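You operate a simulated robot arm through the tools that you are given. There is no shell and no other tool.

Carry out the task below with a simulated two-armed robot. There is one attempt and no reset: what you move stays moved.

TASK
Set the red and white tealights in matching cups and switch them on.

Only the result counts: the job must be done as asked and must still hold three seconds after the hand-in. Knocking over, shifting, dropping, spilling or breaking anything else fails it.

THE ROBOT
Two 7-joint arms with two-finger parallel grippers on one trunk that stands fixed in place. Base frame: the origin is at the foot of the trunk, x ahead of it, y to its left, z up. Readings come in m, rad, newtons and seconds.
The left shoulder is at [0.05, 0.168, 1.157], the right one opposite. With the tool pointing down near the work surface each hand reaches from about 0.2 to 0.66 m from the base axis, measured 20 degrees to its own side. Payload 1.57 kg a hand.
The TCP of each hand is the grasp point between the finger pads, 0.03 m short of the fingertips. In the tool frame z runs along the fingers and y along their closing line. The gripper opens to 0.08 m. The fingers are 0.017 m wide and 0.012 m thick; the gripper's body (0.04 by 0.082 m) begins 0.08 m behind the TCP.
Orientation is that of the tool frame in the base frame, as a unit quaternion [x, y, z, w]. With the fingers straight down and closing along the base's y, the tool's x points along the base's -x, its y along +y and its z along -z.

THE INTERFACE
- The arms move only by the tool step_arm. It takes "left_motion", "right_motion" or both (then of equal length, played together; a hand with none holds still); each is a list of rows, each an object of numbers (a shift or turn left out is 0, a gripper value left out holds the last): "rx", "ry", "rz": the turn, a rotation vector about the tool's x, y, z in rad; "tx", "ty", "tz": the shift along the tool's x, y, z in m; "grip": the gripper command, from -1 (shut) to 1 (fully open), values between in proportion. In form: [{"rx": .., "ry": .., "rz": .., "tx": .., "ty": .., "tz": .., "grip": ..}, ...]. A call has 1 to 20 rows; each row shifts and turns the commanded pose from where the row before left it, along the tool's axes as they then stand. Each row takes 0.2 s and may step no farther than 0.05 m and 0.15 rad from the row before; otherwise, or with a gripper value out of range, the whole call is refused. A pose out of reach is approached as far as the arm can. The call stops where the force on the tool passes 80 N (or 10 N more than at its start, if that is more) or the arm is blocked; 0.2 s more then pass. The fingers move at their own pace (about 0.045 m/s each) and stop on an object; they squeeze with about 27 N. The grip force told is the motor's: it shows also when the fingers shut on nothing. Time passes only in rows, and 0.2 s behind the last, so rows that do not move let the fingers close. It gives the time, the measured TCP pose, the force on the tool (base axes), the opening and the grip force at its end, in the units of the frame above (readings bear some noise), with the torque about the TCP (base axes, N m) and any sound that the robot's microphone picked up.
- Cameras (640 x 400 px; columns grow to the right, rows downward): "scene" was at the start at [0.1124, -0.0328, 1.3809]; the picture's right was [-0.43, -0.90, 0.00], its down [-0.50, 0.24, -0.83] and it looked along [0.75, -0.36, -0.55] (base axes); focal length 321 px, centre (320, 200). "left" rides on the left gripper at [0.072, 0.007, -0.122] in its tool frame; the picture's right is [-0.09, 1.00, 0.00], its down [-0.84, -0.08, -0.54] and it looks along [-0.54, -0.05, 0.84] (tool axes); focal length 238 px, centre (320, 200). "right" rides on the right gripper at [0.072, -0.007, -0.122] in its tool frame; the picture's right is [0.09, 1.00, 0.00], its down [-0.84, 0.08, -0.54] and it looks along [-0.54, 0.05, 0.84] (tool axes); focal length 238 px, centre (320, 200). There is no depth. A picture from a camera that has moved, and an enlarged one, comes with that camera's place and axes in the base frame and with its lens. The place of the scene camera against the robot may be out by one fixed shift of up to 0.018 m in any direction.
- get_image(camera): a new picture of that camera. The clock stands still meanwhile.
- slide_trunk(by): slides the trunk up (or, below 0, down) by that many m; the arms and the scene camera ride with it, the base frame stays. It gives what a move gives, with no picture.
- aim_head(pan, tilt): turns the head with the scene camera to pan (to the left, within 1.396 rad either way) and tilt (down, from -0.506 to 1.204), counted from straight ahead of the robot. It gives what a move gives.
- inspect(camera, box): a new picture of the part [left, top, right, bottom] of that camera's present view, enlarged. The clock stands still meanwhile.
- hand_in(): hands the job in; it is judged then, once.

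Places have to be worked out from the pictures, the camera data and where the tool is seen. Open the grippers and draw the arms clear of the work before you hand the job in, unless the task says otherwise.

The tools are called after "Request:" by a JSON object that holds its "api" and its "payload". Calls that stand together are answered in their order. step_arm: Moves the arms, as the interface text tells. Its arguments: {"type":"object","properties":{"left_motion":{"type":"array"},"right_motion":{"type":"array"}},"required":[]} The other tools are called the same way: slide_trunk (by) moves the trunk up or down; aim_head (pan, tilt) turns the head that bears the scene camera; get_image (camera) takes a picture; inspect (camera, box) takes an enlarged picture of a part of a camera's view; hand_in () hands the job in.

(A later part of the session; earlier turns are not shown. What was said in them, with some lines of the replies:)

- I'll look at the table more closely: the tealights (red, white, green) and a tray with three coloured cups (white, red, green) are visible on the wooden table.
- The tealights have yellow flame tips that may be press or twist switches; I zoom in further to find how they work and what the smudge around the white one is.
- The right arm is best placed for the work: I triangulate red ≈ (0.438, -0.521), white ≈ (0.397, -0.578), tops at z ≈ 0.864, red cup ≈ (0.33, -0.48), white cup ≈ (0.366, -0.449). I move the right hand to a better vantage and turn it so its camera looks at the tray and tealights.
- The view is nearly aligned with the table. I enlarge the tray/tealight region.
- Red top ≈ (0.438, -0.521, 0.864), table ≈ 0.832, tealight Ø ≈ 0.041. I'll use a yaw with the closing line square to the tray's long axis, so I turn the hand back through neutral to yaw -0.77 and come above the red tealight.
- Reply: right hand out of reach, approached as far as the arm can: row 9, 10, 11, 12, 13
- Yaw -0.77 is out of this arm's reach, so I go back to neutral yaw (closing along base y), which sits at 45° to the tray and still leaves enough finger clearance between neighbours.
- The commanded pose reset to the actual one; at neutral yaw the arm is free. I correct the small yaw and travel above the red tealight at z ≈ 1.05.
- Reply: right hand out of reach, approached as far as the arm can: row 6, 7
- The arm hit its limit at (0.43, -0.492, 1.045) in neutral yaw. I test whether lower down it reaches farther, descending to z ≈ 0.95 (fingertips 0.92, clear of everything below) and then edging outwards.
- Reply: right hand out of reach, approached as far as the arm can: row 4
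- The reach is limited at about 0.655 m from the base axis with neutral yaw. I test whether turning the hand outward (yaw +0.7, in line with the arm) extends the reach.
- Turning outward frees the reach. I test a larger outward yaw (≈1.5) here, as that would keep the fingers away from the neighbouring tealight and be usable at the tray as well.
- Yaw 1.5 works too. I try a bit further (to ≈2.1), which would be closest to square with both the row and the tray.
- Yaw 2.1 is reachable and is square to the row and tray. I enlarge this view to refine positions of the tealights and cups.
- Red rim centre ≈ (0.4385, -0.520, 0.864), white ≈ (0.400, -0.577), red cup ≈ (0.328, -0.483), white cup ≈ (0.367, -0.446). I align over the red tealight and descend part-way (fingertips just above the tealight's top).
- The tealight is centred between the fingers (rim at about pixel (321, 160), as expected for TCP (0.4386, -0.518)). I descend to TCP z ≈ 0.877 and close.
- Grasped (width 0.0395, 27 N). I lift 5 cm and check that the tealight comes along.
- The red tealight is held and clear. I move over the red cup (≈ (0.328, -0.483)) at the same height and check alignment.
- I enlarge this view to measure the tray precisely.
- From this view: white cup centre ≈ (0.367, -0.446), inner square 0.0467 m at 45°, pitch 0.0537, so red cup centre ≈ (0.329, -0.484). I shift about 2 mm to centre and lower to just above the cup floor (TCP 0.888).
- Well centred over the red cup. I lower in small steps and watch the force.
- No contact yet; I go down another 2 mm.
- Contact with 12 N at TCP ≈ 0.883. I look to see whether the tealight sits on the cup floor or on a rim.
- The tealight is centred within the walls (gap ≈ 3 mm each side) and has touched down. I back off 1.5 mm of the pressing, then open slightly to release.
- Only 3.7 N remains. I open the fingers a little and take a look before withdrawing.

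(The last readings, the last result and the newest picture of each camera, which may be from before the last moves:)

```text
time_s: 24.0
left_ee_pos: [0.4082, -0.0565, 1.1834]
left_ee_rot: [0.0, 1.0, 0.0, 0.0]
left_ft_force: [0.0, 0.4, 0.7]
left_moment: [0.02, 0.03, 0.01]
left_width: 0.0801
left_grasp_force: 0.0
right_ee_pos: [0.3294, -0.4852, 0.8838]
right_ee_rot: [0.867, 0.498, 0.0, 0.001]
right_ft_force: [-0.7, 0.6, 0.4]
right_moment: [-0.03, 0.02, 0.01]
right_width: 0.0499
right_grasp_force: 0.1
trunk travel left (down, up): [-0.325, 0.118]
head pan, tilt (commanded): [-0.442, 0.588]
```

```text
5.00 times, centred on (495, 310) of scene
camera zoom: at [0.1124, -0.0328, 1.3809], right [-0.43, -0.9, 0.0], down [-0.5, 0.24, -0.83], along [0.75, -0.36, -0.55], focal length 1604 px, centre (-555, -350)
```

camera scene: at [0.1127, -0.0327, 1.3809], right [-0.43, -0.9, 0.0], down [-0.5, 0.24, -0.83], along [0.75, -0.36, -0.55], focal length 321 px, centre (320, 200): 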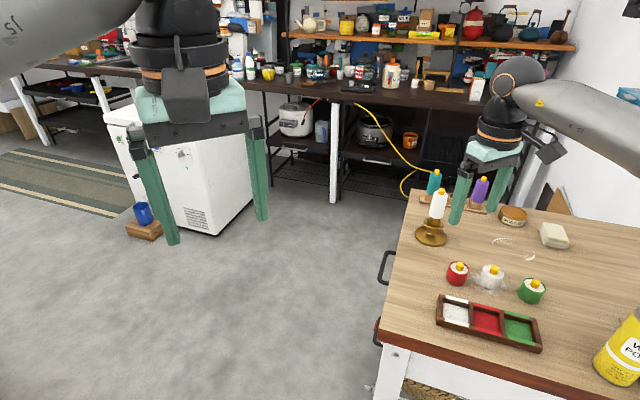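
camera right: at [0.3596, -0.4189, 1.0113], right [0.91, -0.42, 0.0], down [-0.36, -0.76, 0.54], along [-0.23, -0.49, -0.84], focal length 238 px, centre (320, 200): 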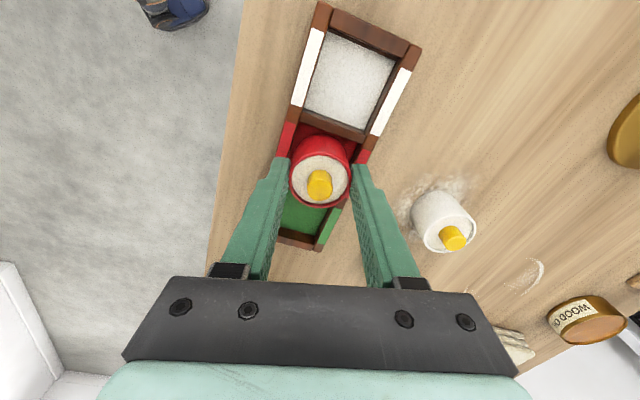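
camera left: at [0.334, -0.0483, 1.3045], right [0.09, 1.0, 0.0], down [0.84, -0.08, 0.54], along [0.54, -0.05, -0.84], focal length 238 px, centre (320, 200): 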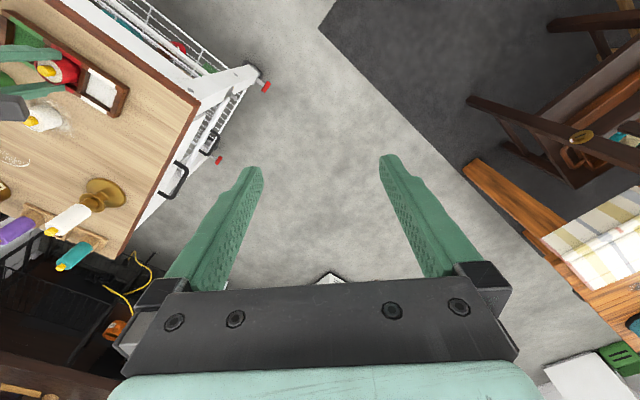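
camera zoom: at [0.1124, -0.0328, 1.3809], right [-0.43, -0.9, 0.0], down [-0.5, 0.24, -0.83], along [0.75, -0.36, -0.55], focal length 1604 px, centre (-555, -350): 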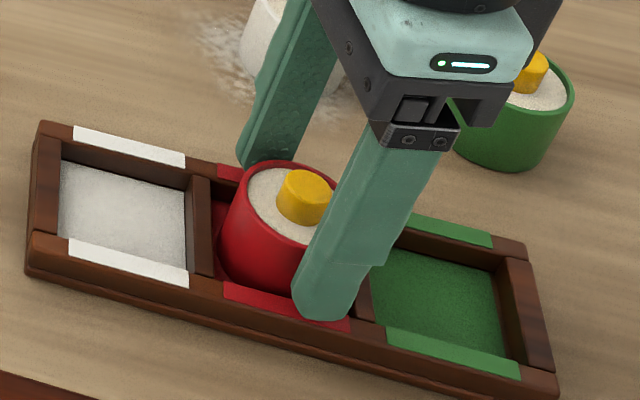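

The red tealight stands upright in its cup, released without moving. I lift straight up and travel over to the white tealight.

Request:
{"api": "step_arm", "payload": {"right_motion": [{"tz": -0.02}, {"tz": -0.02}, {"tz": -0.02}, {"tx": -0.011, "ty": 0.027, "grip": 0.6}, {"tx": -0.011, "ty": 0.027}, {"tx": -0.011, "ty": 0.027}, {"tx": -0.0109, "ty": 0.027}, {}, {}]}}

Request:
{"api": "get_image", "payload": {"camera": "right"}}

Request:
{"api": "inspect", "payload": {"camera": "scene", "box": [430, 240, 570, 360]}}

```text
time_s: 26.0
left_ee_pos: [0.406, -0.0554, 1.1826]
left_ee_rot: [-0.001, 1.0, 0.0, 0.0]
left_ft_force: [0.4, -0.6, 0.4]
left_moment: [0.0, 0.0, 0.0]
left_width: 0.0798
left_grasp_force: 0.0
right_ee_pos: [0.4018, -0.5778, 0.9428]
right_ee_rot: [0.867, 0.498, 0.0, 0.001]
right_ft_force: [0.4, -0.8, 0.2]
right_moment: [0.01, -0.01, 0.01]
right_width: 0.0642
right_grasp_force: 0.0
trunk travel left (down, up): [-0.325, 0.118]
head pan, tilt (commanded): [-0.442, 0.588]
```

```text
taken
camera right: at [0.4326, -0.5119, 1.0656], right [0.91, -0.42, 0.0], down [-0.36, -0.76, 0.54], along [-0.23, -0.49, -0.84], focal length 238 px, centre (320, 200)
```

right: 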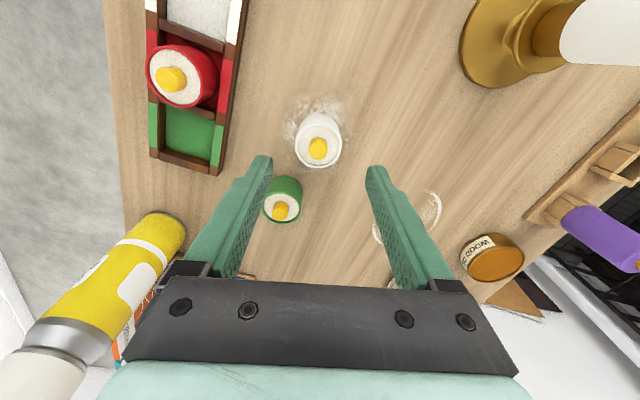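

```text
3.33 times, centred on (500, 300) of scene
camera zoom: at [0.1124, -0.0328, 1.3809], right [-0.43, -0.9, 0.0], down [-0.5, 0.24, -0.83], along [0.75, -0.36, -0.55], focal length 1069 px, centre (-280, -133)
```

zoom: 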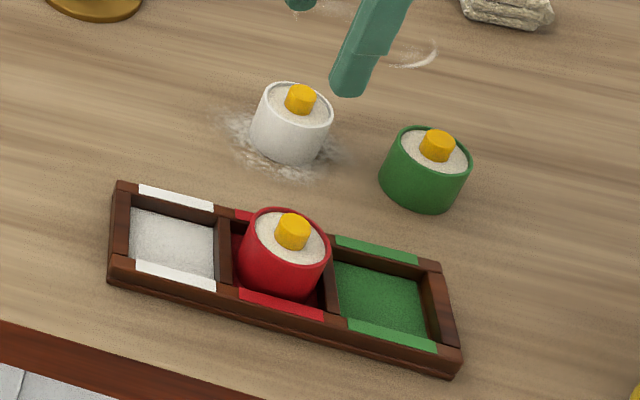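

Red sits nicely in its cup. I enlarge the white tealight for alignment and to examine the residue around its foot.

Request:
{"api": "inspect", "payload": {"camera": "right", "box": [270, 85, 370, 185]}}

```text
4.00 times, centred on (320, 135) of right
camera zoom: at [0.4326, -0.5119, 1.0656], right [0.91, -0.42, 0.0], down [-0.36, -0.76, 0.54], along [-0.23, -0.49, -0.84], focal length 953 px, centre (320, 460)
```

zoom: 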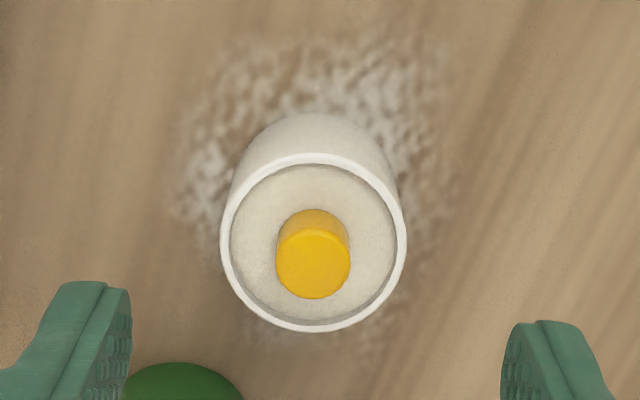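

White rim is centred to within 2 mm; I correct by ty = -0.0022, descend to TCP 0.877 and close on it.

Request:
{"api": "step_arm", "payload": {"right_motion": [{"ty": -0.0022}, {"tz": 0.022}, {"tz": 0.022}, {"tz": 0.022}, {}, {"grip": -1}, {"grip": -1}, {"grip": -1}, {"grip": -1}]}}

Request:
{"api": "get_image", "payload": {"camera": "right"}}

```text
time_s: 28.0
left_ee_pos: [0.4063, -0.055, 1.1835]
left_ee_rot: [-0.001, 1.0, -0.001, 0.0]
left_ft_force: [-0.6, -0.9, 0.0]
left_moment: [0.02, -0.02, 0.02]
left_width: 0.0802
left_grasp_force: 0.0
right_ee_pos: [0.3984, -0.5735, 0.8784]
right_ee_rot: [0.867, 0.498, 0.001, 0.0]
right_ft_force: [-0.1, 0.2, -1.2]
right_moment: [-0.02, -0.03, 0.0]
right_width: 0.0392
right_grasp_force: 27.1
trunk travel left (down, up): [-0.325, 0.118]
head pan, tilt (commanded): [-0.442, 0.588]
```

```text
taken
camera right: at [0.4287, -0.5096, 1.0008], right [0.91, -0.42, 0.0], down [-0.36, -0.76, 0.54], along [-0.23, -0.49, -0.84], focal length 238 px, centre (320, 200)
```

right: 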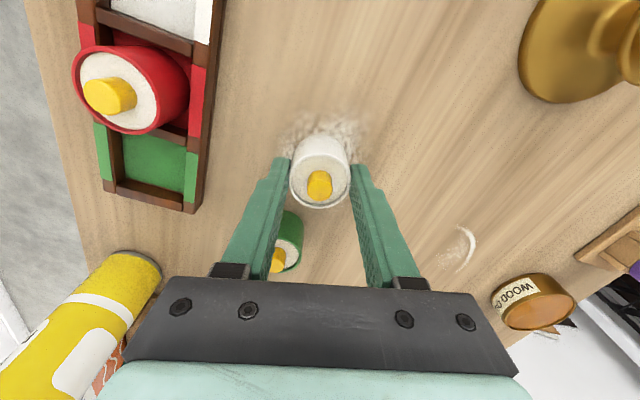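

Grasped (0.039 m, 27 N). I lift slowly, watching for stickiness from the residue.

Request:
{"api": "step_arm", "payload": {"right_motion": [{"tz": -0.003}, {"tz": -0.003}, {}]}}

Request:
{"api": "inspect", "payload": {"camera": "right", "box": [250, 90, 400, 260]}}

```text
time_s: 28.8
left_ee_pos: [0.407, -0.0564, 1.1826]
left_ee_rot: [-0.002, 1.0, 0.0, 0.0]
left_ft_force: [-0.5, 0.2, 0.4]
left_moment: [0.02, -0.03, 0.04]
left_width: 0.0798
left_grasp_force: 0.1
right_ee_pos: [0.3981, -0.575, 0.884]
right_ee_rot: [0.868, 0.497, 0.0, 0.001]
right_ft_force: [0.2, 0.2, -1.5]
right_moment: [0.0, -0.02, 0.0]
right_width: 0.0391
right_grasp_force: 27.1
trunk travel left (down, up): [-0.325, 0.118]
head pan, tilt (commanded): [-0.442, 0.588]
```

```text
2.35 times, centred on (325, 175) of right
camera zoom: at [0.4289, -0.5097, 1.0059], right [0.91, -0.42, 0.0], down [-0.36, -0.76, 0.54], along [-0.23, -0.49, -0.84], focal length 561 px, centre (308, 259)
```

zoom: 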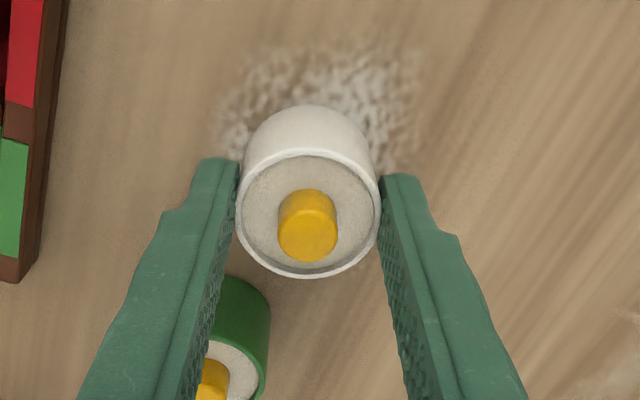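

No sticking; the tealight stays put relative to the fingers. I lift on to z ≈ 0.927.

Request:
{"api": "step_arm", "payload": {"right_motion": [{"tz": -0.015}, {"tz": -0.015}, {"tz": -0.014}, {}]}}

Request:
{"api": "get_image", "payload": {"camera": "right"}}

Request:
{"api": "inspect", "payload": {"camera": "scene", "box": [430, 220, 570, 360]}}

```text
time_s: 29.8
left_ee_pos: [0.4082, -0.0557, 1.1823]
left_ee_rot: [-0.001, 1.0, 0.0, 0.0]
left_ft_force: [0.3, 0.1, -1.8]
left_moment: [0.0, -0.01, -0.01]
left_width: 0.08
left_grasp_force: 0.2
right_ee_pos: [0.3979, -0.5762, 0.9278]
right_ee_rot: [0.867, 0.498, 0.0, 0.0]
right_ft_force: [-0.2, -0.2, -0.6]
right_moment: [0.03, 0.03, -0.01]
right_width: 0.0391
right_grasp_force: 26.8
trunk travel left (down, up): [-0.325, 0.118]
head pan, tilt (commanded): [-0.442, 0.588]
```

```text
taken
camera right: at [0.4279, -0.5106, 1.0502], right [0.91, -0.42, 0.0], down [-0.36, -0.76, 0.54], along [-0.23, -0.49, -0.84], focal length 238 px, centre (320, 200)
```

right: 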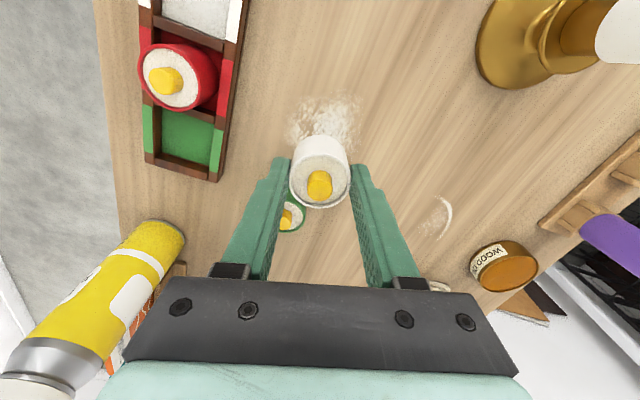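

```text
2.86 times, centred on (500, 290) of scene
camera zoom: at [0.1125, -0.0329, 1.3809], right [-0.43, -0.9, 0.0], down [-0.5, 0.24, -0.83], along [0.75, -0.35, -0.55], focal length 916 px, centre (-194, -57)
```

zoom: 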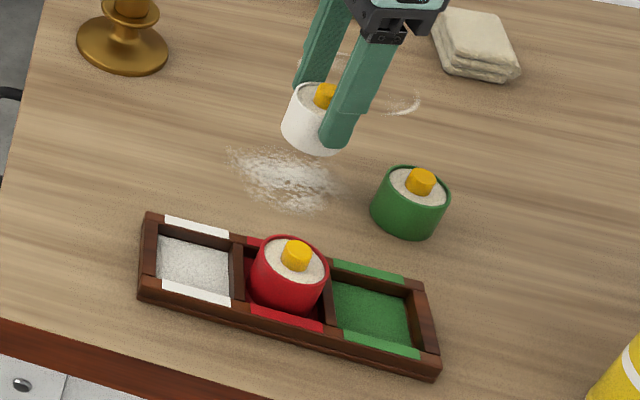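

The white tealight is clear. I raise a little more to pass the red one safely and move over the white cup.

Request:
{"api": "step_arm", "payload": {"right_motion": [{"tz": -0.018}, {"tx": 0.0242, "ty": -0.0231}, {"tx": 0.0242, "ty": -0.0231}, {"tx": 0.0242, "ty": -0.0231}, {"tx": 0.0241, "ty": -0.0232}, {}, {}]}}

Request:
{"api": "get_image", "payload": {"camera": "right"}}

Request:
{"api": "inspect", "payload": {"camera": "right", "box": [230, 90, 410, 270]}}

Request:
{"api": "inspect", "payload": {"camera": "scene", "box": [430, 240, 560, 360]}}

```text
time_s: 31.4
left_ee_pos: [0.4068, -0.0562, 1.1832]
left_ee_rot: [-0.001, 1.0, 0.0, -0.001]
left_ft_force: [0.8, 0.1, 0.0]
left_moment: [-0.03, -0.05, 0.01]
left_width: 0.0799
left_grasp_force: 0.0
right_ee_pos: [0.3681, -0.4446, 0.9465]
right_ee_rot: [0.867, 0.498, 0.0, 0.0]
right_ft_force: [-0.6, 0.8, -0.7]
right_moment: [0.0, 0.0, 0.03]
right_width: 0.0393
right_grasp_force: 27.0
trunk travel left (down, up): [-0.325, 0.118]
head pan, tilt (commanded): [-0.442, 0.588]
```

```text
taken
camera right: at [0.3978, -0.38, 1.0679], right [0.91, -0.42, 0.0], down [-0.36, -0.76, 0.54], along [-0.23, -0.49, -0.84], focal length 238 px, centre (320, 200)
```

right: 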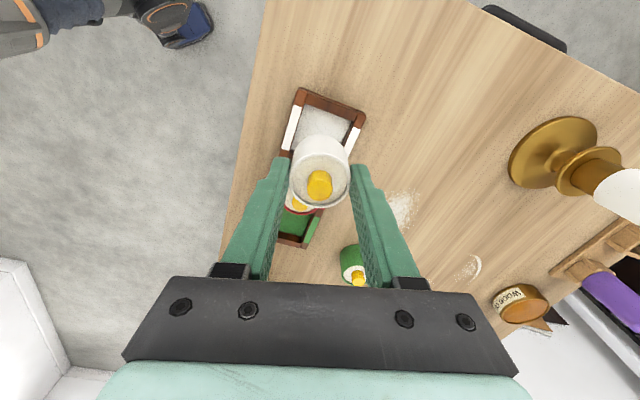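

```text
2.22 times, centred on (320, 180) of right
camera zoom: at [0.3978, -0.38, 1.0679], right [0.91, -0.42, 0.0], down [-0.36, -0.76, 0.54], along [-0.23, -0.49, -0.84], focal length 530 px, centre (320, 244)
```

zoom: 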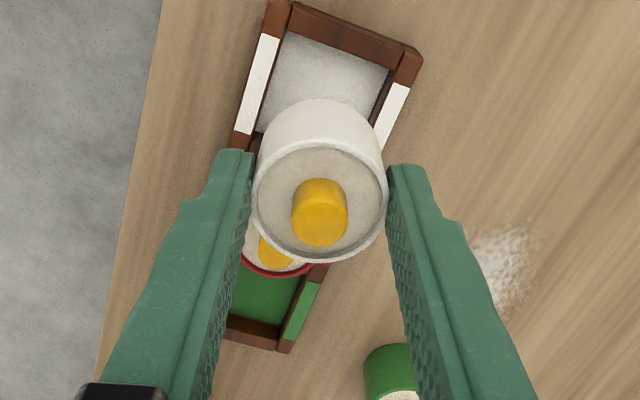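

```text
3.33 times, centred on (495, 300) of scene
camera zoom: at [0.1124, -0.0328, 1.3809], right [-0.43, -0.9, 0.0], down [-0.5, 0.24, -0.83], along [0.75, -0.36, -0.55], focal length 1069 px, centre (-263, -133)
```

zoom: 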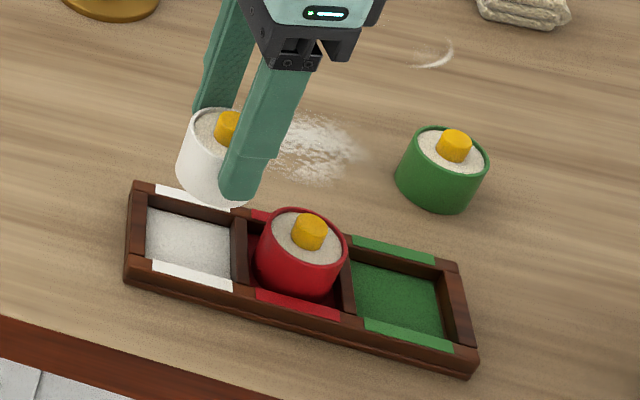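

White cup centre re-measured ≈ (0.3667, -0.4464). I trim the position and lower to just above the cup floor.

Request:
{"api": "step_arm", "payload": {"right_motion": [{"tx": -0.0016, "ty": -0.0002}, {"tz": 0.02}, {"tz": 0.02}, {"tz": 0.0185}, {}]}}

Request:
{"api": "inspect", "payload": {"camera": "right", "box": [230, 70, 410, 250]}}

Request:
{"api": "inspect", "payload": {"camera": "scene", "box": [430, 260, 560, 360]}}

```text
time_s: 32.6
left_ee_pos: [0.4084, -0.0564, 1.1817]
left_ee_rot: [-0.001, 1.0, 0.0, 0.0]
left_ft_force: [-0.1, -0.1, -0.2]
left_moment: [0.0, -0.03, 0.0]
left_width: 0.0798
left_grasp_force: 0.0
right_ee_pos: [0.3671, -0.4459, 0.8861]
right_ee_rot: [0.867, 0.498, 0.0, 0.002]
right_ft_force: [0.4, -0.3, -0.5]
right_moment: [-0.01, -0.02, -0.01]
right_width: 0.0389
right_grasp_force: 27.3
trunk travel left (down, up): [-0.325, 0.118]
head pan, tilt (commanded): [-0.442, 0.588]
```

```text
2.22 times, centred on (320, 160) of right
camera zoom: at [0.3969, -0.3811, 1.0084], right [0.91, -0.42, 0.0], down [-0.36, -0.76, 0.54], along [-0.23, -0.49, -0.84], focal length 530 px, centre (320, 289)
```

zoom: 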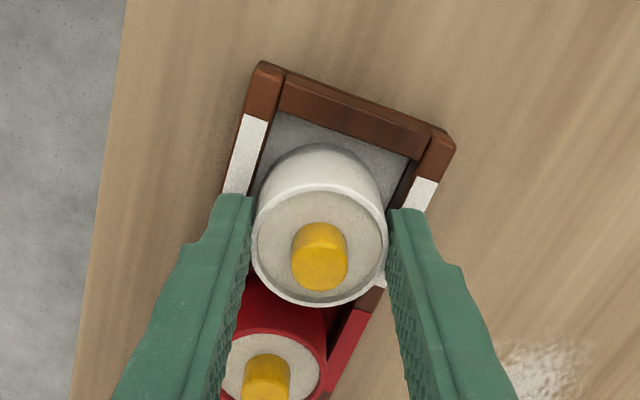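

```text
4.00 times, centred on (495, 310) of scene
camera zoom: at [0.1124, -0.0327, 1.381], right [-0.43, -0.9, 0.0], down [-0.5, 0.24, -0.83], along [0.75, -0.36, -0.55], focal length 1283 px, centre (-380, -240)
```

zoom: 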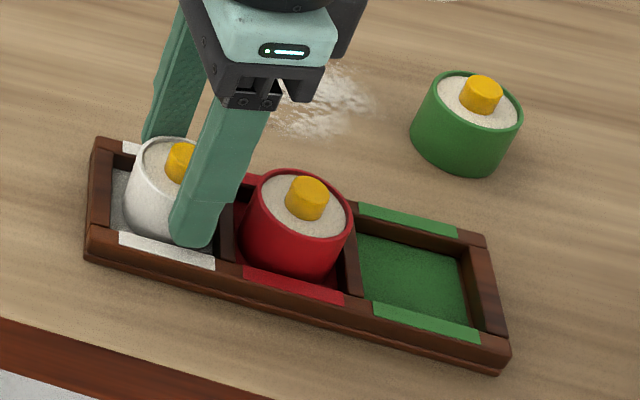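

The white tealight is inside its cup walls, nearly on the floor. I lower 2 mm more while watching the force.

Request:
{"api": "step_arm", "payload": {"right_motion": [{"tz": 0.001}, {"tz": 0.001}, {}]}}

```text
time_s: 33.4
left_ee_pos: [0.4071, -0.055, 1.1841]
left_ee_rot: [-0.001, 1.0, -0.001, 0.0]
left_ft_force: [0.1, -0.1, -0.2]
left_moment: [-0.02, 0.01, -0.01]
left_width: 0.0803
left_grasp_force: 0.1
right_ee_pos: [0.3671, -0.4461, 0.885]
right_ee_rot: [0.867, 0.498, 0.0, 0.001]
right_ft_force: [0.1, -0.1, 2.6]
right_moment: [-0.02, -0.02, -0.01]
right_width: 0.0391
right_grasp_force: 26.9
trunk travel left (down, up): [-0.325, 0.118]
head pan, tilt (commanded): [-0.442, 0.588]
```

Light contact (2.6 N). I release by opening slightly and check.

Request:
{"api": "step_arm", "payload": {"right_motion": [{"grip": 0.25}, {}, {}]}}

Request:
{"api": "inspect", "payload": {"camera": "right", "box": [230, 70, 410, 250]}}

Request:
{"api": "inspect", "payload": {"camera": "scene", "box": [430, 260, 560, 360]}}

```text
time_s: 34.2
left_ee_pos: [0.4076, -0.0562, 1.182]
left_ee_rot: [-0.001, 1.0, 0.001, 0.0]
left_ft_force: [0.1, 0.1, 0.2]
left_moment: [-0.04, 0.03, 0.02]
left_width: 0.08
left_grasp_force: 0.1
right_ee_pos: [0.366, -0.4467, 0.8835]
right_ee_rot: [0.867, 0.498, 0.0, 0.001]
right_ft_force: [0.0, -0.9, -0.2]
right_moment: [-0.03, 0.02, 0.04]
right_width: 0.0501
right_grasp_force: 0.2
trunk travel left (down, up): [-0.325, 0.118]
head pan, tilt (commanded): [-0.442, 0.588]
```

```text
2.22 times, centred on (320, 160) of right
camera zoom: at [0.3969, -0.3817, 1.0063], right [0.91, -0.42, 0.0], down [-0.36, -0.76, 0.54], along [-0.23, -0.49, -0.84], focal length 530 px, centre (320, 289)
```

zoom: 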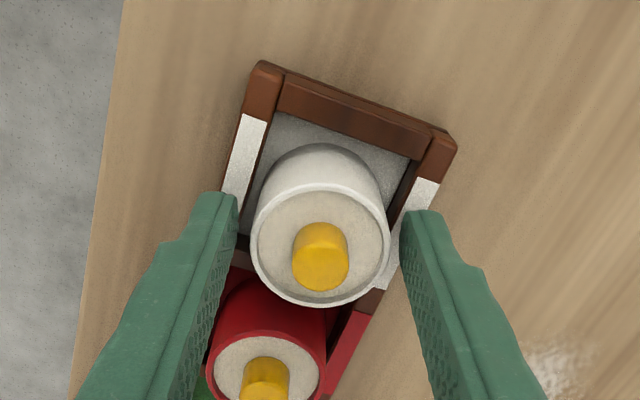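

```text
4.00 times, centred on (495, 310) of scene
camera zoom: at [0.1124, -0.0328, 1.3809], right [-0.43, -0.9, 0.0], down [-0.5, 0.24, -0.83], along [0.75, -0.36, -0.55], focal length 1283 px, centre (-380, -240)
```

zoom: 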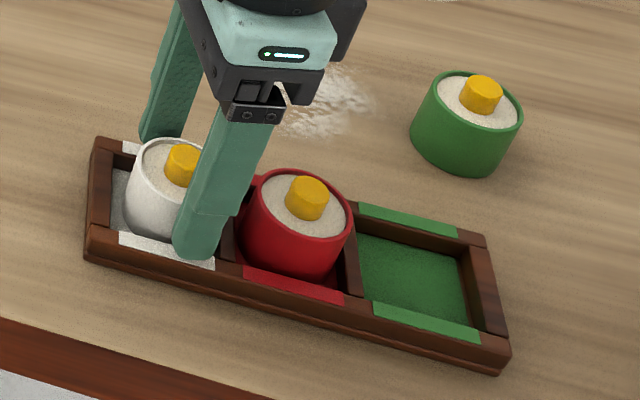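

Both tealights are in their cups. I lift clear and shut the gripper so the closed fingertips can press the yellow tips, and inspect those tips again.

Request:
{"api": "step_arm", "payload": {"right_motion": [{"tz": -0.02}, {"tz": -0.025}, {"tz": -0.025, "grip": -1}, {"grip": -1}, {"grip": -1}, {"grip": -1}, {"grip": -1}]}}

Request:
{"api": "inspect", "payload": {"camera": "right", "box": [240, 80, 400, 240]}}

Request:
{"api": "inspect", "payload": {"camera": "scene", "box": [430, 260, 560, 350]}}

```text
time_s: 35.8
left_ee_pos: [0.4072, -0.0559, 1.1826]
left_ee_rot: [-0.001, 1.0, 0.0, 0.0]
left_ft_force: [-0.5, 0.1, 0.9]
left_moment: [0.0, 0.01, 0.01]
left_width: 0.0799
left_grasp_force: 0.1
right_ee_pos: [0.3668, -0.446, 0.9558]
right_ee_rot: [0.867, 0.498, 0.0, 0.001]
right_ft_force: [-0.2, 1.1, 0.6]
right_moment: [0.01, 0.04, 0.0]
right_width: 0.0
right_grasp_force: 21.1
trunk travel left (down, up): [-0.325, 0.118]
head pan, tilt (commanded): [-0.442, 0.588]
```

```text
2.50 times, centred on (320, 160) of right
camera zoom: at [0.3975, -0.381, 1.0777], right [0.91, -0.42, 0.0], down [-0.36, -0.76, 0.54], along [-0.23, -0.49, -0.84], focal length 596 px, centre (320, 300)
```

zoom: 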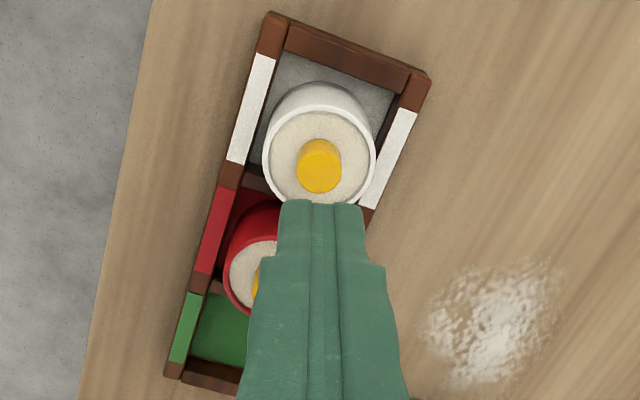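

```text
4.44 times, centred on (495, 305) of scene
camera zoom: at [0.1124, -0.0328, 1.3809], right [-0.43, -0.9, 0.0], down [-0.5, 0.24, -0.83], along [0.75, -0.36, -0.55], focal length 1426 px, centre (-458, -267)
```

zoom: 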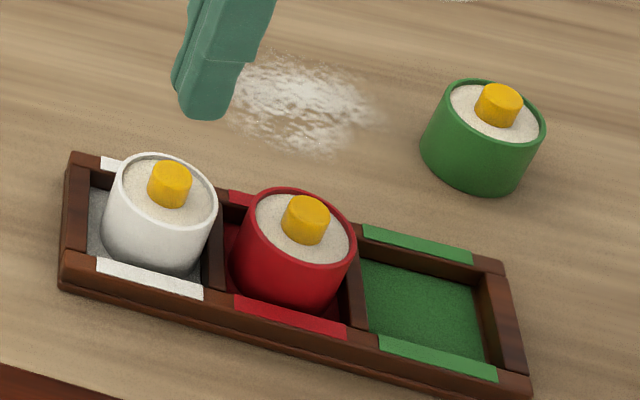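

The yellow tips are plain flat-topped buttons, apparently to be pressed. I descend with shut fingertips over the white one's button, stopping ~4 mm above its estimated top (z ≈ 0.8815).

Request:
{"api": "step_arm", "payload": {"right_motion": [{"tx": -0.0007, "ty": -0.001}, {"tz": 0.02}, {"tz": 0.02}, {}]}}

Request:
{"api": "inspect", "payload": {"camera": "right", "box": [240, 80, 400, 240]}}

Request:
{"api": "inspect", "payload": {"camera": "scene", "box": [430, 260, 530, 340]}}

```text
time_s: 36.8
left_ee_pos: [0.4059, -0.0565, 1.1825]
left_ee_rot: [-0.001, 1.0, 0.0, 0.0]
left_ft_force: [-0.7, -0.4, 0.7]
left_moment: [0.03, -0.01, 0.02]
left_width: 0.08
left_grasp_force: 0.0
right_ee_pos: [0.364, -0.4484, 0.9154]
right_ee_rot: [0.867, 0.498, 0.001, 0.001]
right_ft_force: [0.0, -0.2, 0.2]
right_moment: [-0.03, 0.0, 0.02]
right_width: 0.0001
right_grasp_force: 21.2
trunk travel left (down, up): [-0.325, 0.118]
head pan, tilt (commanded): [-0.442, 0.588]
```

```text
2.50 times, centred on (320, 160) of right
camera zoom: at [0.3949, -0.382, 1.0376], right [0.91, -0.42, 0.0], down [-0.36, -0.76, 0.54], along [-0.23, -0.49, -0.84], focal length 596 px, centre (320, 300)
```

zoom: 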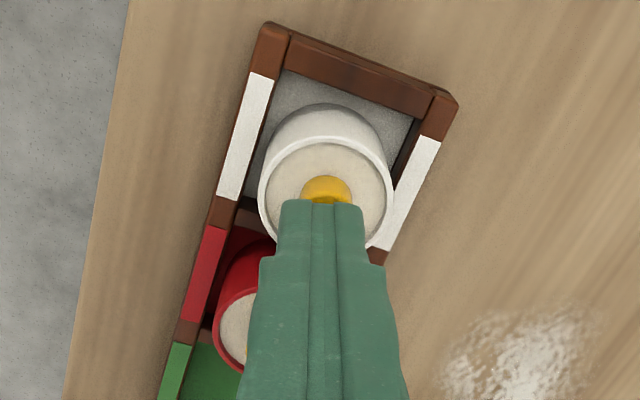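

```text
5.00 times, centred on (480, 300) of scene
camera zoom: at [0.1123, -0.0327, 1.381], right [-0.43, -0.9, 0.0], down [-0.5, 0.24, -0.83], along [0.75, -0.36, -0.55], focal length 1604 px, centre (-480, -300)
```

zoom: 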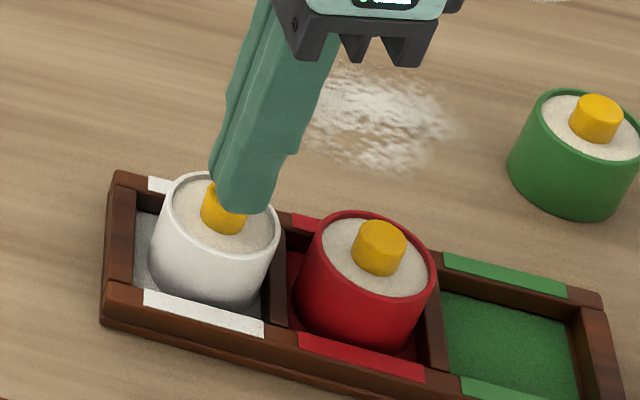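

TCP is about 2 mm off the button's centre (fingertips slightly towards -tool x/-y); I correct and then step down slowly to find contact.

Request:
{"api": "step_arm", "payload": {"right_motion": [{"tx": 0.0016, "ty": 0.0012}, {"tz": 0.001}, {"tz": 0.001}, {}]}}

Request:
{"api": "inspect", "payload": {"camera": "right", "box": [240, 80, 400, 240]}}

```text
time_s: 37.8
left_ee_pos: [0.4076, -0.0555, 1.1823]
left_ee_rot: [-0.001, 1.0, 0.0, -0.001]
left_ft_force: [-0.3, 0.7, 0.0]
left_moment: [0.01, -0.01, 0.04]
left_width: 0.08
left_grasp_force: 0.0
right_ee_pos: [0.3661, -0.4453, 0.9129]
right_ee_rot: [0.867, 0.498, 0.0, 0.001]
right_ft_force: [-0.8, 0.8, -0.1]
right_moment: [0.04, -0.01, 0.0]
right_width: 0.0
right_grasp_force: 21.6
trunk travel left (down, up): [-0.325, 0.118]
head pan, tilt (commanded): [-0.442, 0.588]
```

```text
2.50 times, centred on (320, 160) of right
camera zoom: at [0.3967, -0.3814, 1.0351], right [0.91, -0.42, 0.0], down [-0.36, -0.76, 0.54], along [-0.23, -0.49, -0.84], focal length 596 px, centre (320, 300)
```

zoom: 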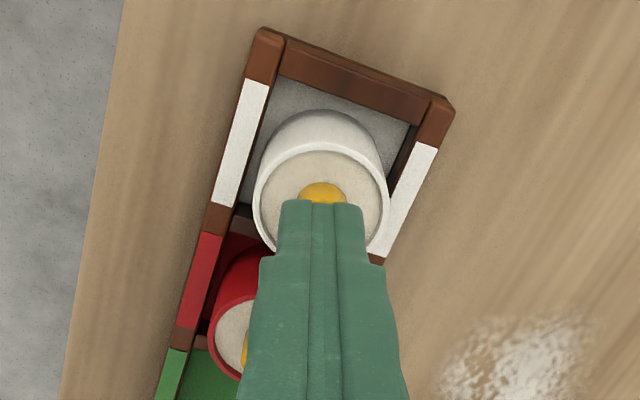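

Well aligned now. I press down in 1 mm steps.

Request:
{"api": "step_arm", "payload": {"right_motion": [{"tz": 0.001}, {"tz": 0.001}, {}]}}

```text
time_s: 38.6
left_ee_pos: [0.4068, -0.0561, 1.1828]
left_ee_rot: [0.0, 1.0, -0.001, -0.001]
left_ft_force: [0.6, 0.0, 0.4]
left_moment: [0.02, -0.02, -0.02]
left_width: 0.0801
left_grasp_force: 0.1
right_ee_pos: [0.3671, -0.4464, 0.9109]
right_ee_rot: [0.867, 0.498, 0.0, 0.001]
right_ft_force: [-0.5, 0.0, 1.8]
right_moment: [-0.04, 0.01, 0.04]
right_width: 0.0
right_grasp_force: 21.4
trunk travel left (down, up): [-0.325, 0.118]
head pan, tilt (commanded): [-0.442, 0.588]
```

A slight upward force (1.8 N) suggests first contact at TCP ≈ 0.911; I continue by 1 mm.

Request:
{"api": "step_arm", "payload": {"right_motion": [{"tz": 0.001}, {}]}}

```text
time_s: 39.2
left_ee_pos: [0.4071, -0.055, 1.1829]
left_ee_rot: [-0.001, 1.0, -0.001, 0.001]
left_ft_force: [-0.6, 1.1, 0.0]
left_moment: [-0.01, 0.01, 0.02]
left_width: 0.0801
left_grasp_force: 0.0
right_ee_pos: [0.3666, -0.4481, 0.9099]
right_ee_rot: [0.867, 0.498, 0.001, 0.0]
right_ft_force: [-0.6, -0.4, 2.4]
right_moment: [0.02, 0.03, -0.01]
right_width: 0.0002
right_grasp_force: 21.4
trunk travel left (down, up): [-0.325, 0.118]
head pan, tilt (commanded): [-0.442, 0.588]
heard: click
```

A click was heard. I retract straight up and look whether the white tealight is lit.

Request:
{"api": "step_arm", "payload": {"right_motion": [{"tz": -0.005}, {"tz": -0.02}, {"tz": -0.03}, {}]}}

Request:
{"api": "inspect", "payload": {"camera": "scene", "box": [430, 250, 560, 350]}}

Request:
{"api": "inspect", "payload": {"camera": "right", "box": [240, 80, 400, 240]}}

```text
time_s: 40.2
left_ee_pos: [0.4071, -0.0572, 1.1823]
left_ee_rot: [-0.001, 1.0, 0.0, -0.001]
left_ft_force: [0.4, 0.9, -0.9]
left_moment: [0.02, 0.01, -0.02]
left_width: 0.08
left_grasp_force: 0.0
right_ee_pos: [0.3691, -0.449, 0.9649]
right_ee_rot: [0.867, 0.498, 0.0, 0.0]
right_ft_force: [0.4, 0.5, -0.3]
right_moment: [0.01, 0.0, 0.0]
right_width: 0.0002
right_grasp_force: 21.1
trunk travel left (down, up): [-0.325, 0.118]
head pan, tilt (commanded): [-0.442, 0.588]
```

```text
4.00 times, centred on (495, 300) of scene
camera zoom: at [0.1125, -0.0329, 1.3809], right [-0.43, -0.9, 0.0], down [-0.5, 0.24, -0.83], along [0.75, -0.35, -0.55], focal length 1283 px, centre (-380, -200)
```

zoom: 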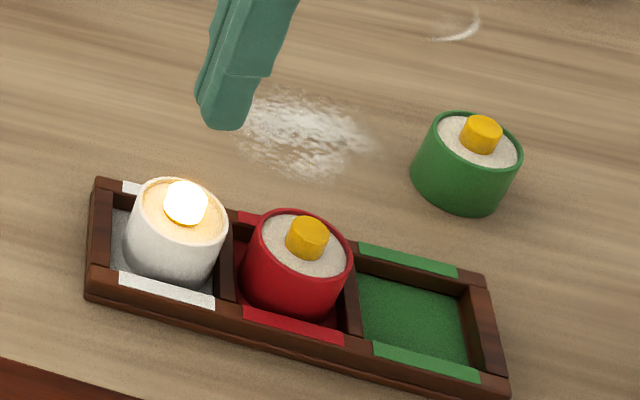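

```text
2.50 times, centred on (320, 160) of right
camera zoom: at [0.398, -0.3831, 1.0877], right [0.91, -0.42, 0.0], down [-0.36, -0.76, 0.54], along [-0.23, -0.49, -0.84], focal length 596 px, centre (320, 300)
```

zoom: 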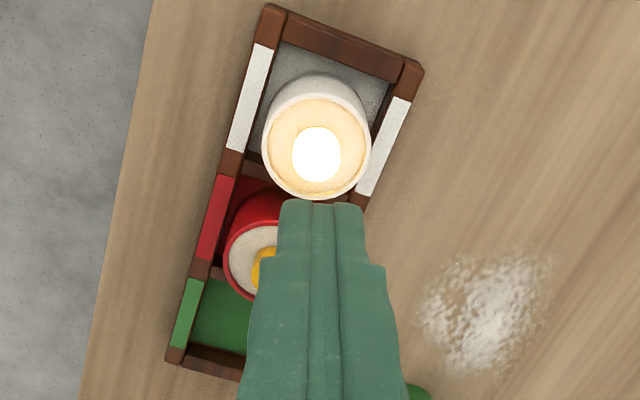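

The white tealight is lit. I move the shut fingertips over to the red one's button at (0.329, -0.4845).

Request:
{"api": "step_arm", "payload": {"right_motion": [{"tx": -0.0255, "ty": -0.0074}, {"tx": -0.0255, "ty": -0.0073}, {"tz": 0.01}, {}, {}]}}

Request:
{"api": "inspect", "payload": {"camera": "right", "box": [240, 80, 400, 240]}}

```text
time_s: 41.4
left_ee_pos: [0.4069, -0.0555, 1.1828]
left_ee_rot: [-0.001, 1.0, 0.0, 0.001]
left_ft_force: [-0.6, 0.2, 0.3]
left_moment: [0.02, 0.0, 0.04]
left_width: 0.0802
left_grasp_force: 0.0
right_ee_pos: [0.3283, -0.4834, 0.9534]
right_ee_rot: [0.868, 0.497, 0.0, 0.001]
right_ft_force: [0.1, 0.5, 0.0]
right_moment: [-0.02, 0.0, -0.01]
right_width: 0.0
right_grasp_force: 21.5
trunk travel left (down, up): [-0.325, 0.118]
head pan, tilt (commanded): [-0.442, 0.588]
```

```text
2.50 times, centred on (320, 160) of right
camera zoom: at [0.3584, -0.4183, 1.0766], right [0.91, -0.42, 0.0], down [-0.36, -0.76, 0.54], along [-0.23, -0.49, -0.84], focal length 596 px, centre (320, 300)
```

zoom: 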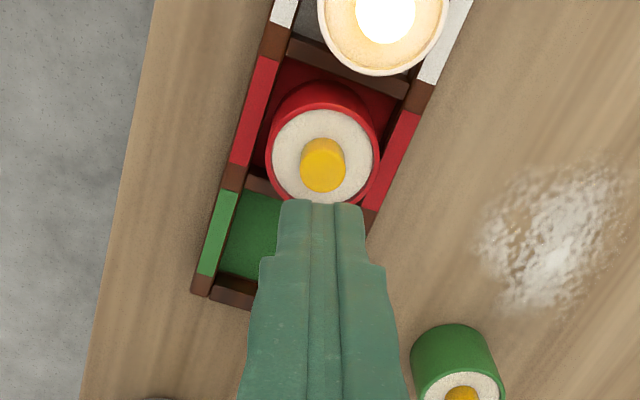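

Red's button is aligned (≈1 px off). I descend to about 4 mm above it and check again.

Request:
{"api": "step_arm", "payload": {"right_motion": [{"tz": 0.02}, {"tz": 0.019}, {}]}}

Request:
{"api": "inspect", "payload": {"camera": "right", "box": [240, 80, 400, 240]}}

```text
time_s: 42.2
left_ee_pos: [0.4074, -0.0558, 1.183]
left_ee_rot: [0.0, 1.0, 0.001, 0.0]
left_ft_force: [0.4, 0.3, -0.1]
left_moment: [0.03, 0.01, -0.01]
left_width: 0.0797
left_grasp_force: 0.1
right_ee_pos: [0.3277, -0.4826, 0.9153]
right_ee_rot: [0.867, 0.498, 0.0, 0.0]
right_ft_force: [-0.1, -0.3, 0.3]
right_moment: [-0.02, 0.0, 0.05]
right_width: 0.0001
right_grasp_force: 21.4
trunk travel left (down, up): [-0.325, 0.118]
head pan, tilt (commanded): [-0.442, 0.588]
```

```text
2.50 times, centred on (320, 160) of right
camera zoom: at [0.3582, -0.4174, 1.0369], right [0.91, -0.42, 0.0], down [-0.36, -0.76, 0.54], along [-0.23, -0.49, -0.84], focal length 596 px, centre (320, 300)
```

zoom: 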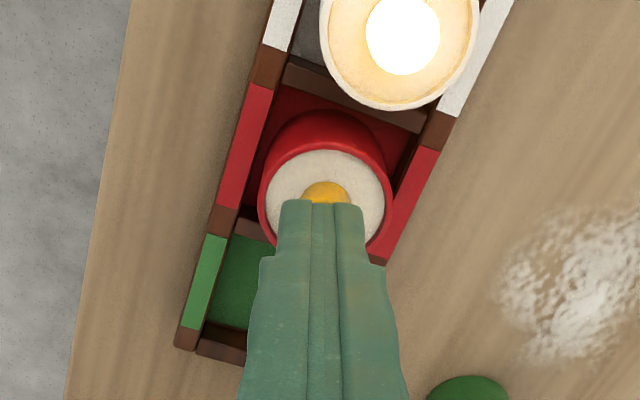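

About 1 mm off sideways; I correct and step down towards the button.

Request:
{"api": "step_arm", "payload": {"right_motion": [{"ty": 0.001}, {"tz": 0.001}, {"tz": 0.001}, {"tz": 0.001}, {}]}}

```text
time_s: 43.4
left_ee_pos: [0.4077, -0.0548, 1.1826]
left_ee_rot: [-0.001, 1.0, 0.0, 0.0]
left_ft_force: [-0.2, -0.5, 0.0]
left_moment: [-0.02, 0.03, 0.06]
left_width: 0.0801
left_grasp_force: 0.0
right_ee_pos: [0.3299, -0.4843, 0.9119]
right_ee_rot: [0.867, 0.498, 0.001, 0.0]
right_ft_force: [-0.2, 0.8, -0.4]
right_moment: [-0.03, -0.01, 0.03]
right_width: 0.0
right_grasp_force: 20.8
trunk travel left (down, up): [-0.325, 0.118]
head pan, tilt (commanded): [-0.442, 0.588]
```

No contact yet at 0.912; another 1 mm.

Request:
{"api": "step_arm", "payload": {"right_motion": [{"tz": 0.001}, {}]}}

```text
time_s: 44.0
left_ee_pos: [0.4072, -0.0556, 1.1824]
left_ee_rot: [-0.001, 1.0, 0.0, 0.0]
left_ft_force: [0.4, 0.9, -0.6]
left_moment: [0.0, 0.02, 0.0]
left_width: 0.0801
left_grasp_force: 0.0
right_ee_pos: [0.328, -0.483, 0.9101]
right_ee_rot: [0.867, 0.498, 0.0, 0.001]
right_ft_force: [-0.7, -0.2, 0.9]
right_moment: [0.01, 0.01, 0.03]
right_width: 0.0
right_grasp_force: 21.8
trunk travel left (down, up): [-0.325, 0.118]
head pan, tilt (commanded): [-0.442, 0.588]
```

No click yet; another 1 mm.

Request:
{"api": "step_arm", "payload": {"right_motion": [{"tz": 0.001}, {}]}}

```text
time_s: 44.6
left_ee_pos: [0.4065, -0.0556, 1.1818]
left_ee_rot: [0.0, 1.0, -0.001, 0.0]
left_ft_force: [-0.8, 0.4, 0.2]
left_moment: [0.03, 0.02, 0.04]
left_width: 0.0802
left_grasp_force: 0.0
right_ee_pos: [0.3285, -0.4833, 0.9106]
right_ee_rot: [0.867, 0.498, 0.0, 0.001]
right_ft_force: [0.0, 0.6, 1.8]
right_moment: [0.0, 0.0, 0.02]
right_width: 0.0
right_grasp_force: 21.3
trunk travel left (down, up): [-0.325, 0.118]
head pan, tilt (commanded): [-0.442, 0.588]
```

Force is rising (1.8 N), as with the white one just before its click; one more millimetre.

Request:
{"api": "step_arm", "payload": {"right_motion": [{"tz": 0.001}, {}]}}

```text
time_s: 45.2
left_ee_pos: [0.407, -0.0565, 1.1819]
left_ee_rot: [0.0, 1.0, -0.001, 0.0]
left_ft_force: [-0.4, 0.5, 0.5]
left_moment: [-0.02, 0.01, -0.01]
left_width: 0.0802
left_grasp_force: 0.0
right_ee_pos: [0.3288, -0.4834, 0.9108]
right_ee_rot: [0.867, 0.498, 0.0, 0.001]
right_ft_force: [0.9, 1.6, 2.3]
right_moment: [0.03, -0.04, 0.01]
right_width: 0.0
right_grasp_force: 21.3
trunk travel left (down, up): [-0.325, 0.118]
head pan, tilt (commanded): [-0.442, 0.588]
heard: click
```

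Click heard. I retract straight up and check both lights.

Request:
{"api": "step_arm", "payload": {"right_motion": [{"tz": -0.005}, {"tz": -0.02}, {"tz": -0.03}, {"tz": -0.03}, {}]}}

Request:
{"api": "inspect", "payload": {"camera": "scene", "box": [430, 250, 560, 350]}}

Request:
{"api": "inspect", "payload": {"camera": "right", "box": [240, 60, 400, 240]}}

```text
time_s: 46.4
left_ee_pos: [0.4085, -0.0562, 1.1831]
left_ee_rot: [-0.001, 1.0, 0.0, 0.0]
left_ft_force: [-0.4, 0.3, -0.9]
left_moment: [0.0, 0.02, 0.0]
left_width: 0.0801
left_grasp_force: 0.0
right_ee_pos: [0.3288, -0.4823, 0.9948]
right_ee_rot: [0.867, 0.498, 0.001, 0.001]
right_ft_force: [0.4, 0.1, -0.1]
right_moment: [0.02, 0.01, 0.0]
right_width: 0.0001
right_grasp_force: 21.6
trunk travel left (down, up): [-0.325, 0.118]
head pan, tilt (commanded): [-0.442, 0.588]
```

```text
4.00 times, centred on (495, 300) of scene
camera zoom: at [0.1124, -0.0328, 1.3809], right [-0.43, -0.9, 0.0], down [-0.5, 0.24, -0.83], along [0.75, -0.35, -0.55], focal length 1283 px, centre (-380, -200)
```

zoom: 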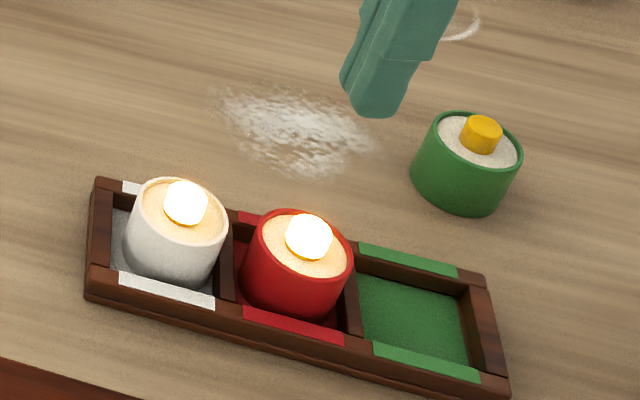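

```text
2.22 times, centred on (320, 150) of right
camera zoom: at [0.3598, -0.4168, 1.1174], right [0.91, -0.42, 0.0], down [-0.36, -0.76, 0.54], along [-0.23, -0.49, -0.84], focal length 530 px, centre (320, 311)
```

zoom: 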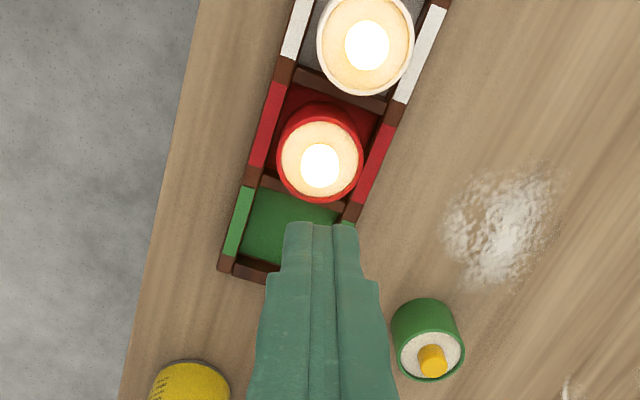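

Both tealights glow in their matching cups, and the green one is untouched. I raise the arm well clear, open the gripper, and draw it back from the table.

Request:
{"api": "step_arm", "payload": {"right_motion": [{"tz": -0.04}, {"tz": -0.04}, {"tz": -0.04}, {"tz": -0.03, "grip": 1}, {"tx": 0.03, "ty": -0.02}, {"tx": 0.03, "ty": -0.02}, {"tx": 0.03, "ty": -0.02}, {}, {}]}}

Request:
{"api": "get_image", "payload": {"camera": "scene"}}

Request:
{"api": "inspect", "payload": {"camera": "scene", "box": [400, 170, 640, 390]}}

```text
time_s: 48.4
left_ee_pos: [0.4076, -0.0564, 1.1817]
left_ee_rot: [-0.001, 1.0, -0.001, 0.0]
left_ft_force: [0.0, 0.5, 0.1]
left_moment: [0.0, 0.0, 0.01]
left_width: 0.0801
left_grasp_force: 0.1
right_ee_pos: [0.3231, -0.3747, 1.1446]
right_ee_rot: [0.867, 0.498, 0.0, 0.001]
right_ft_force: [-0.2, 0.3, 0.1]
right_moment: [0.01, -0.05, 0.01]
right_width: 0.08
right_grasp_force: 0.1
trunk travel left (down, up): [-0.325, 0.118]
head pan, tilt (commanded): [-0.442, 0.588]
```

```text
taken
camera scene: at [0.1124, -0.0327, 1.3809], right [-0.43, -0.9, 0.0], down [-0.5, 0.24, -0.83], along [0.75, -0.36, -0.55], focal length 321 px, centre (320, 200)
```

scene: 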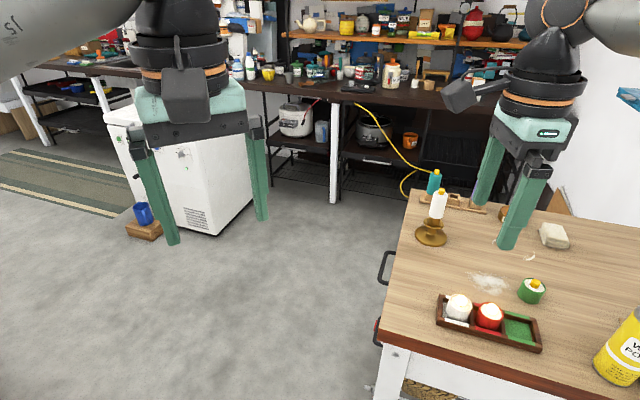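

```text
1.82 times, centred on (520, 280) of scene
camera zoom: at [0.1124, -0.0327, 1.3809], right [-0.43, -0.9, 0.0], down [-0.5, 0.24, -0.83], along [0.75, -0.36, -0.55], focal length 583 px, centre (-44, 54)
```

zoom: 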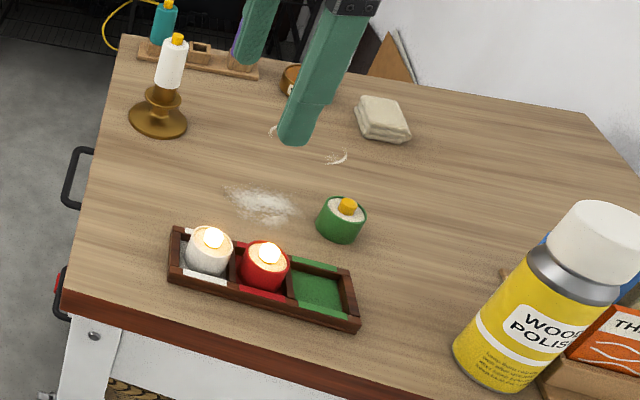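

The white and red tealights are lit in their matching cups, everything else is where it was, the grippers are open and the arm is clear. I hand the job in.

Request:
{"api": "hand_in", "payload": {}}

```text
The job is handed in.
```

The red and white tealights are in their matching cups and switched on, and the job has been handed in.

- **Placement:** each one stands upright inside its cup.
- **Switched on:** pressing the yellow tip gave a click on both. In the last pictures, taken just before the hand-in, both were glowing.
- **Everything else:** the green tealight is still on the table, unlit. Nothing else on the table looked moved in those pictures.
- **Arms:** the grippers were open and the arms clear of the work when I handed in.
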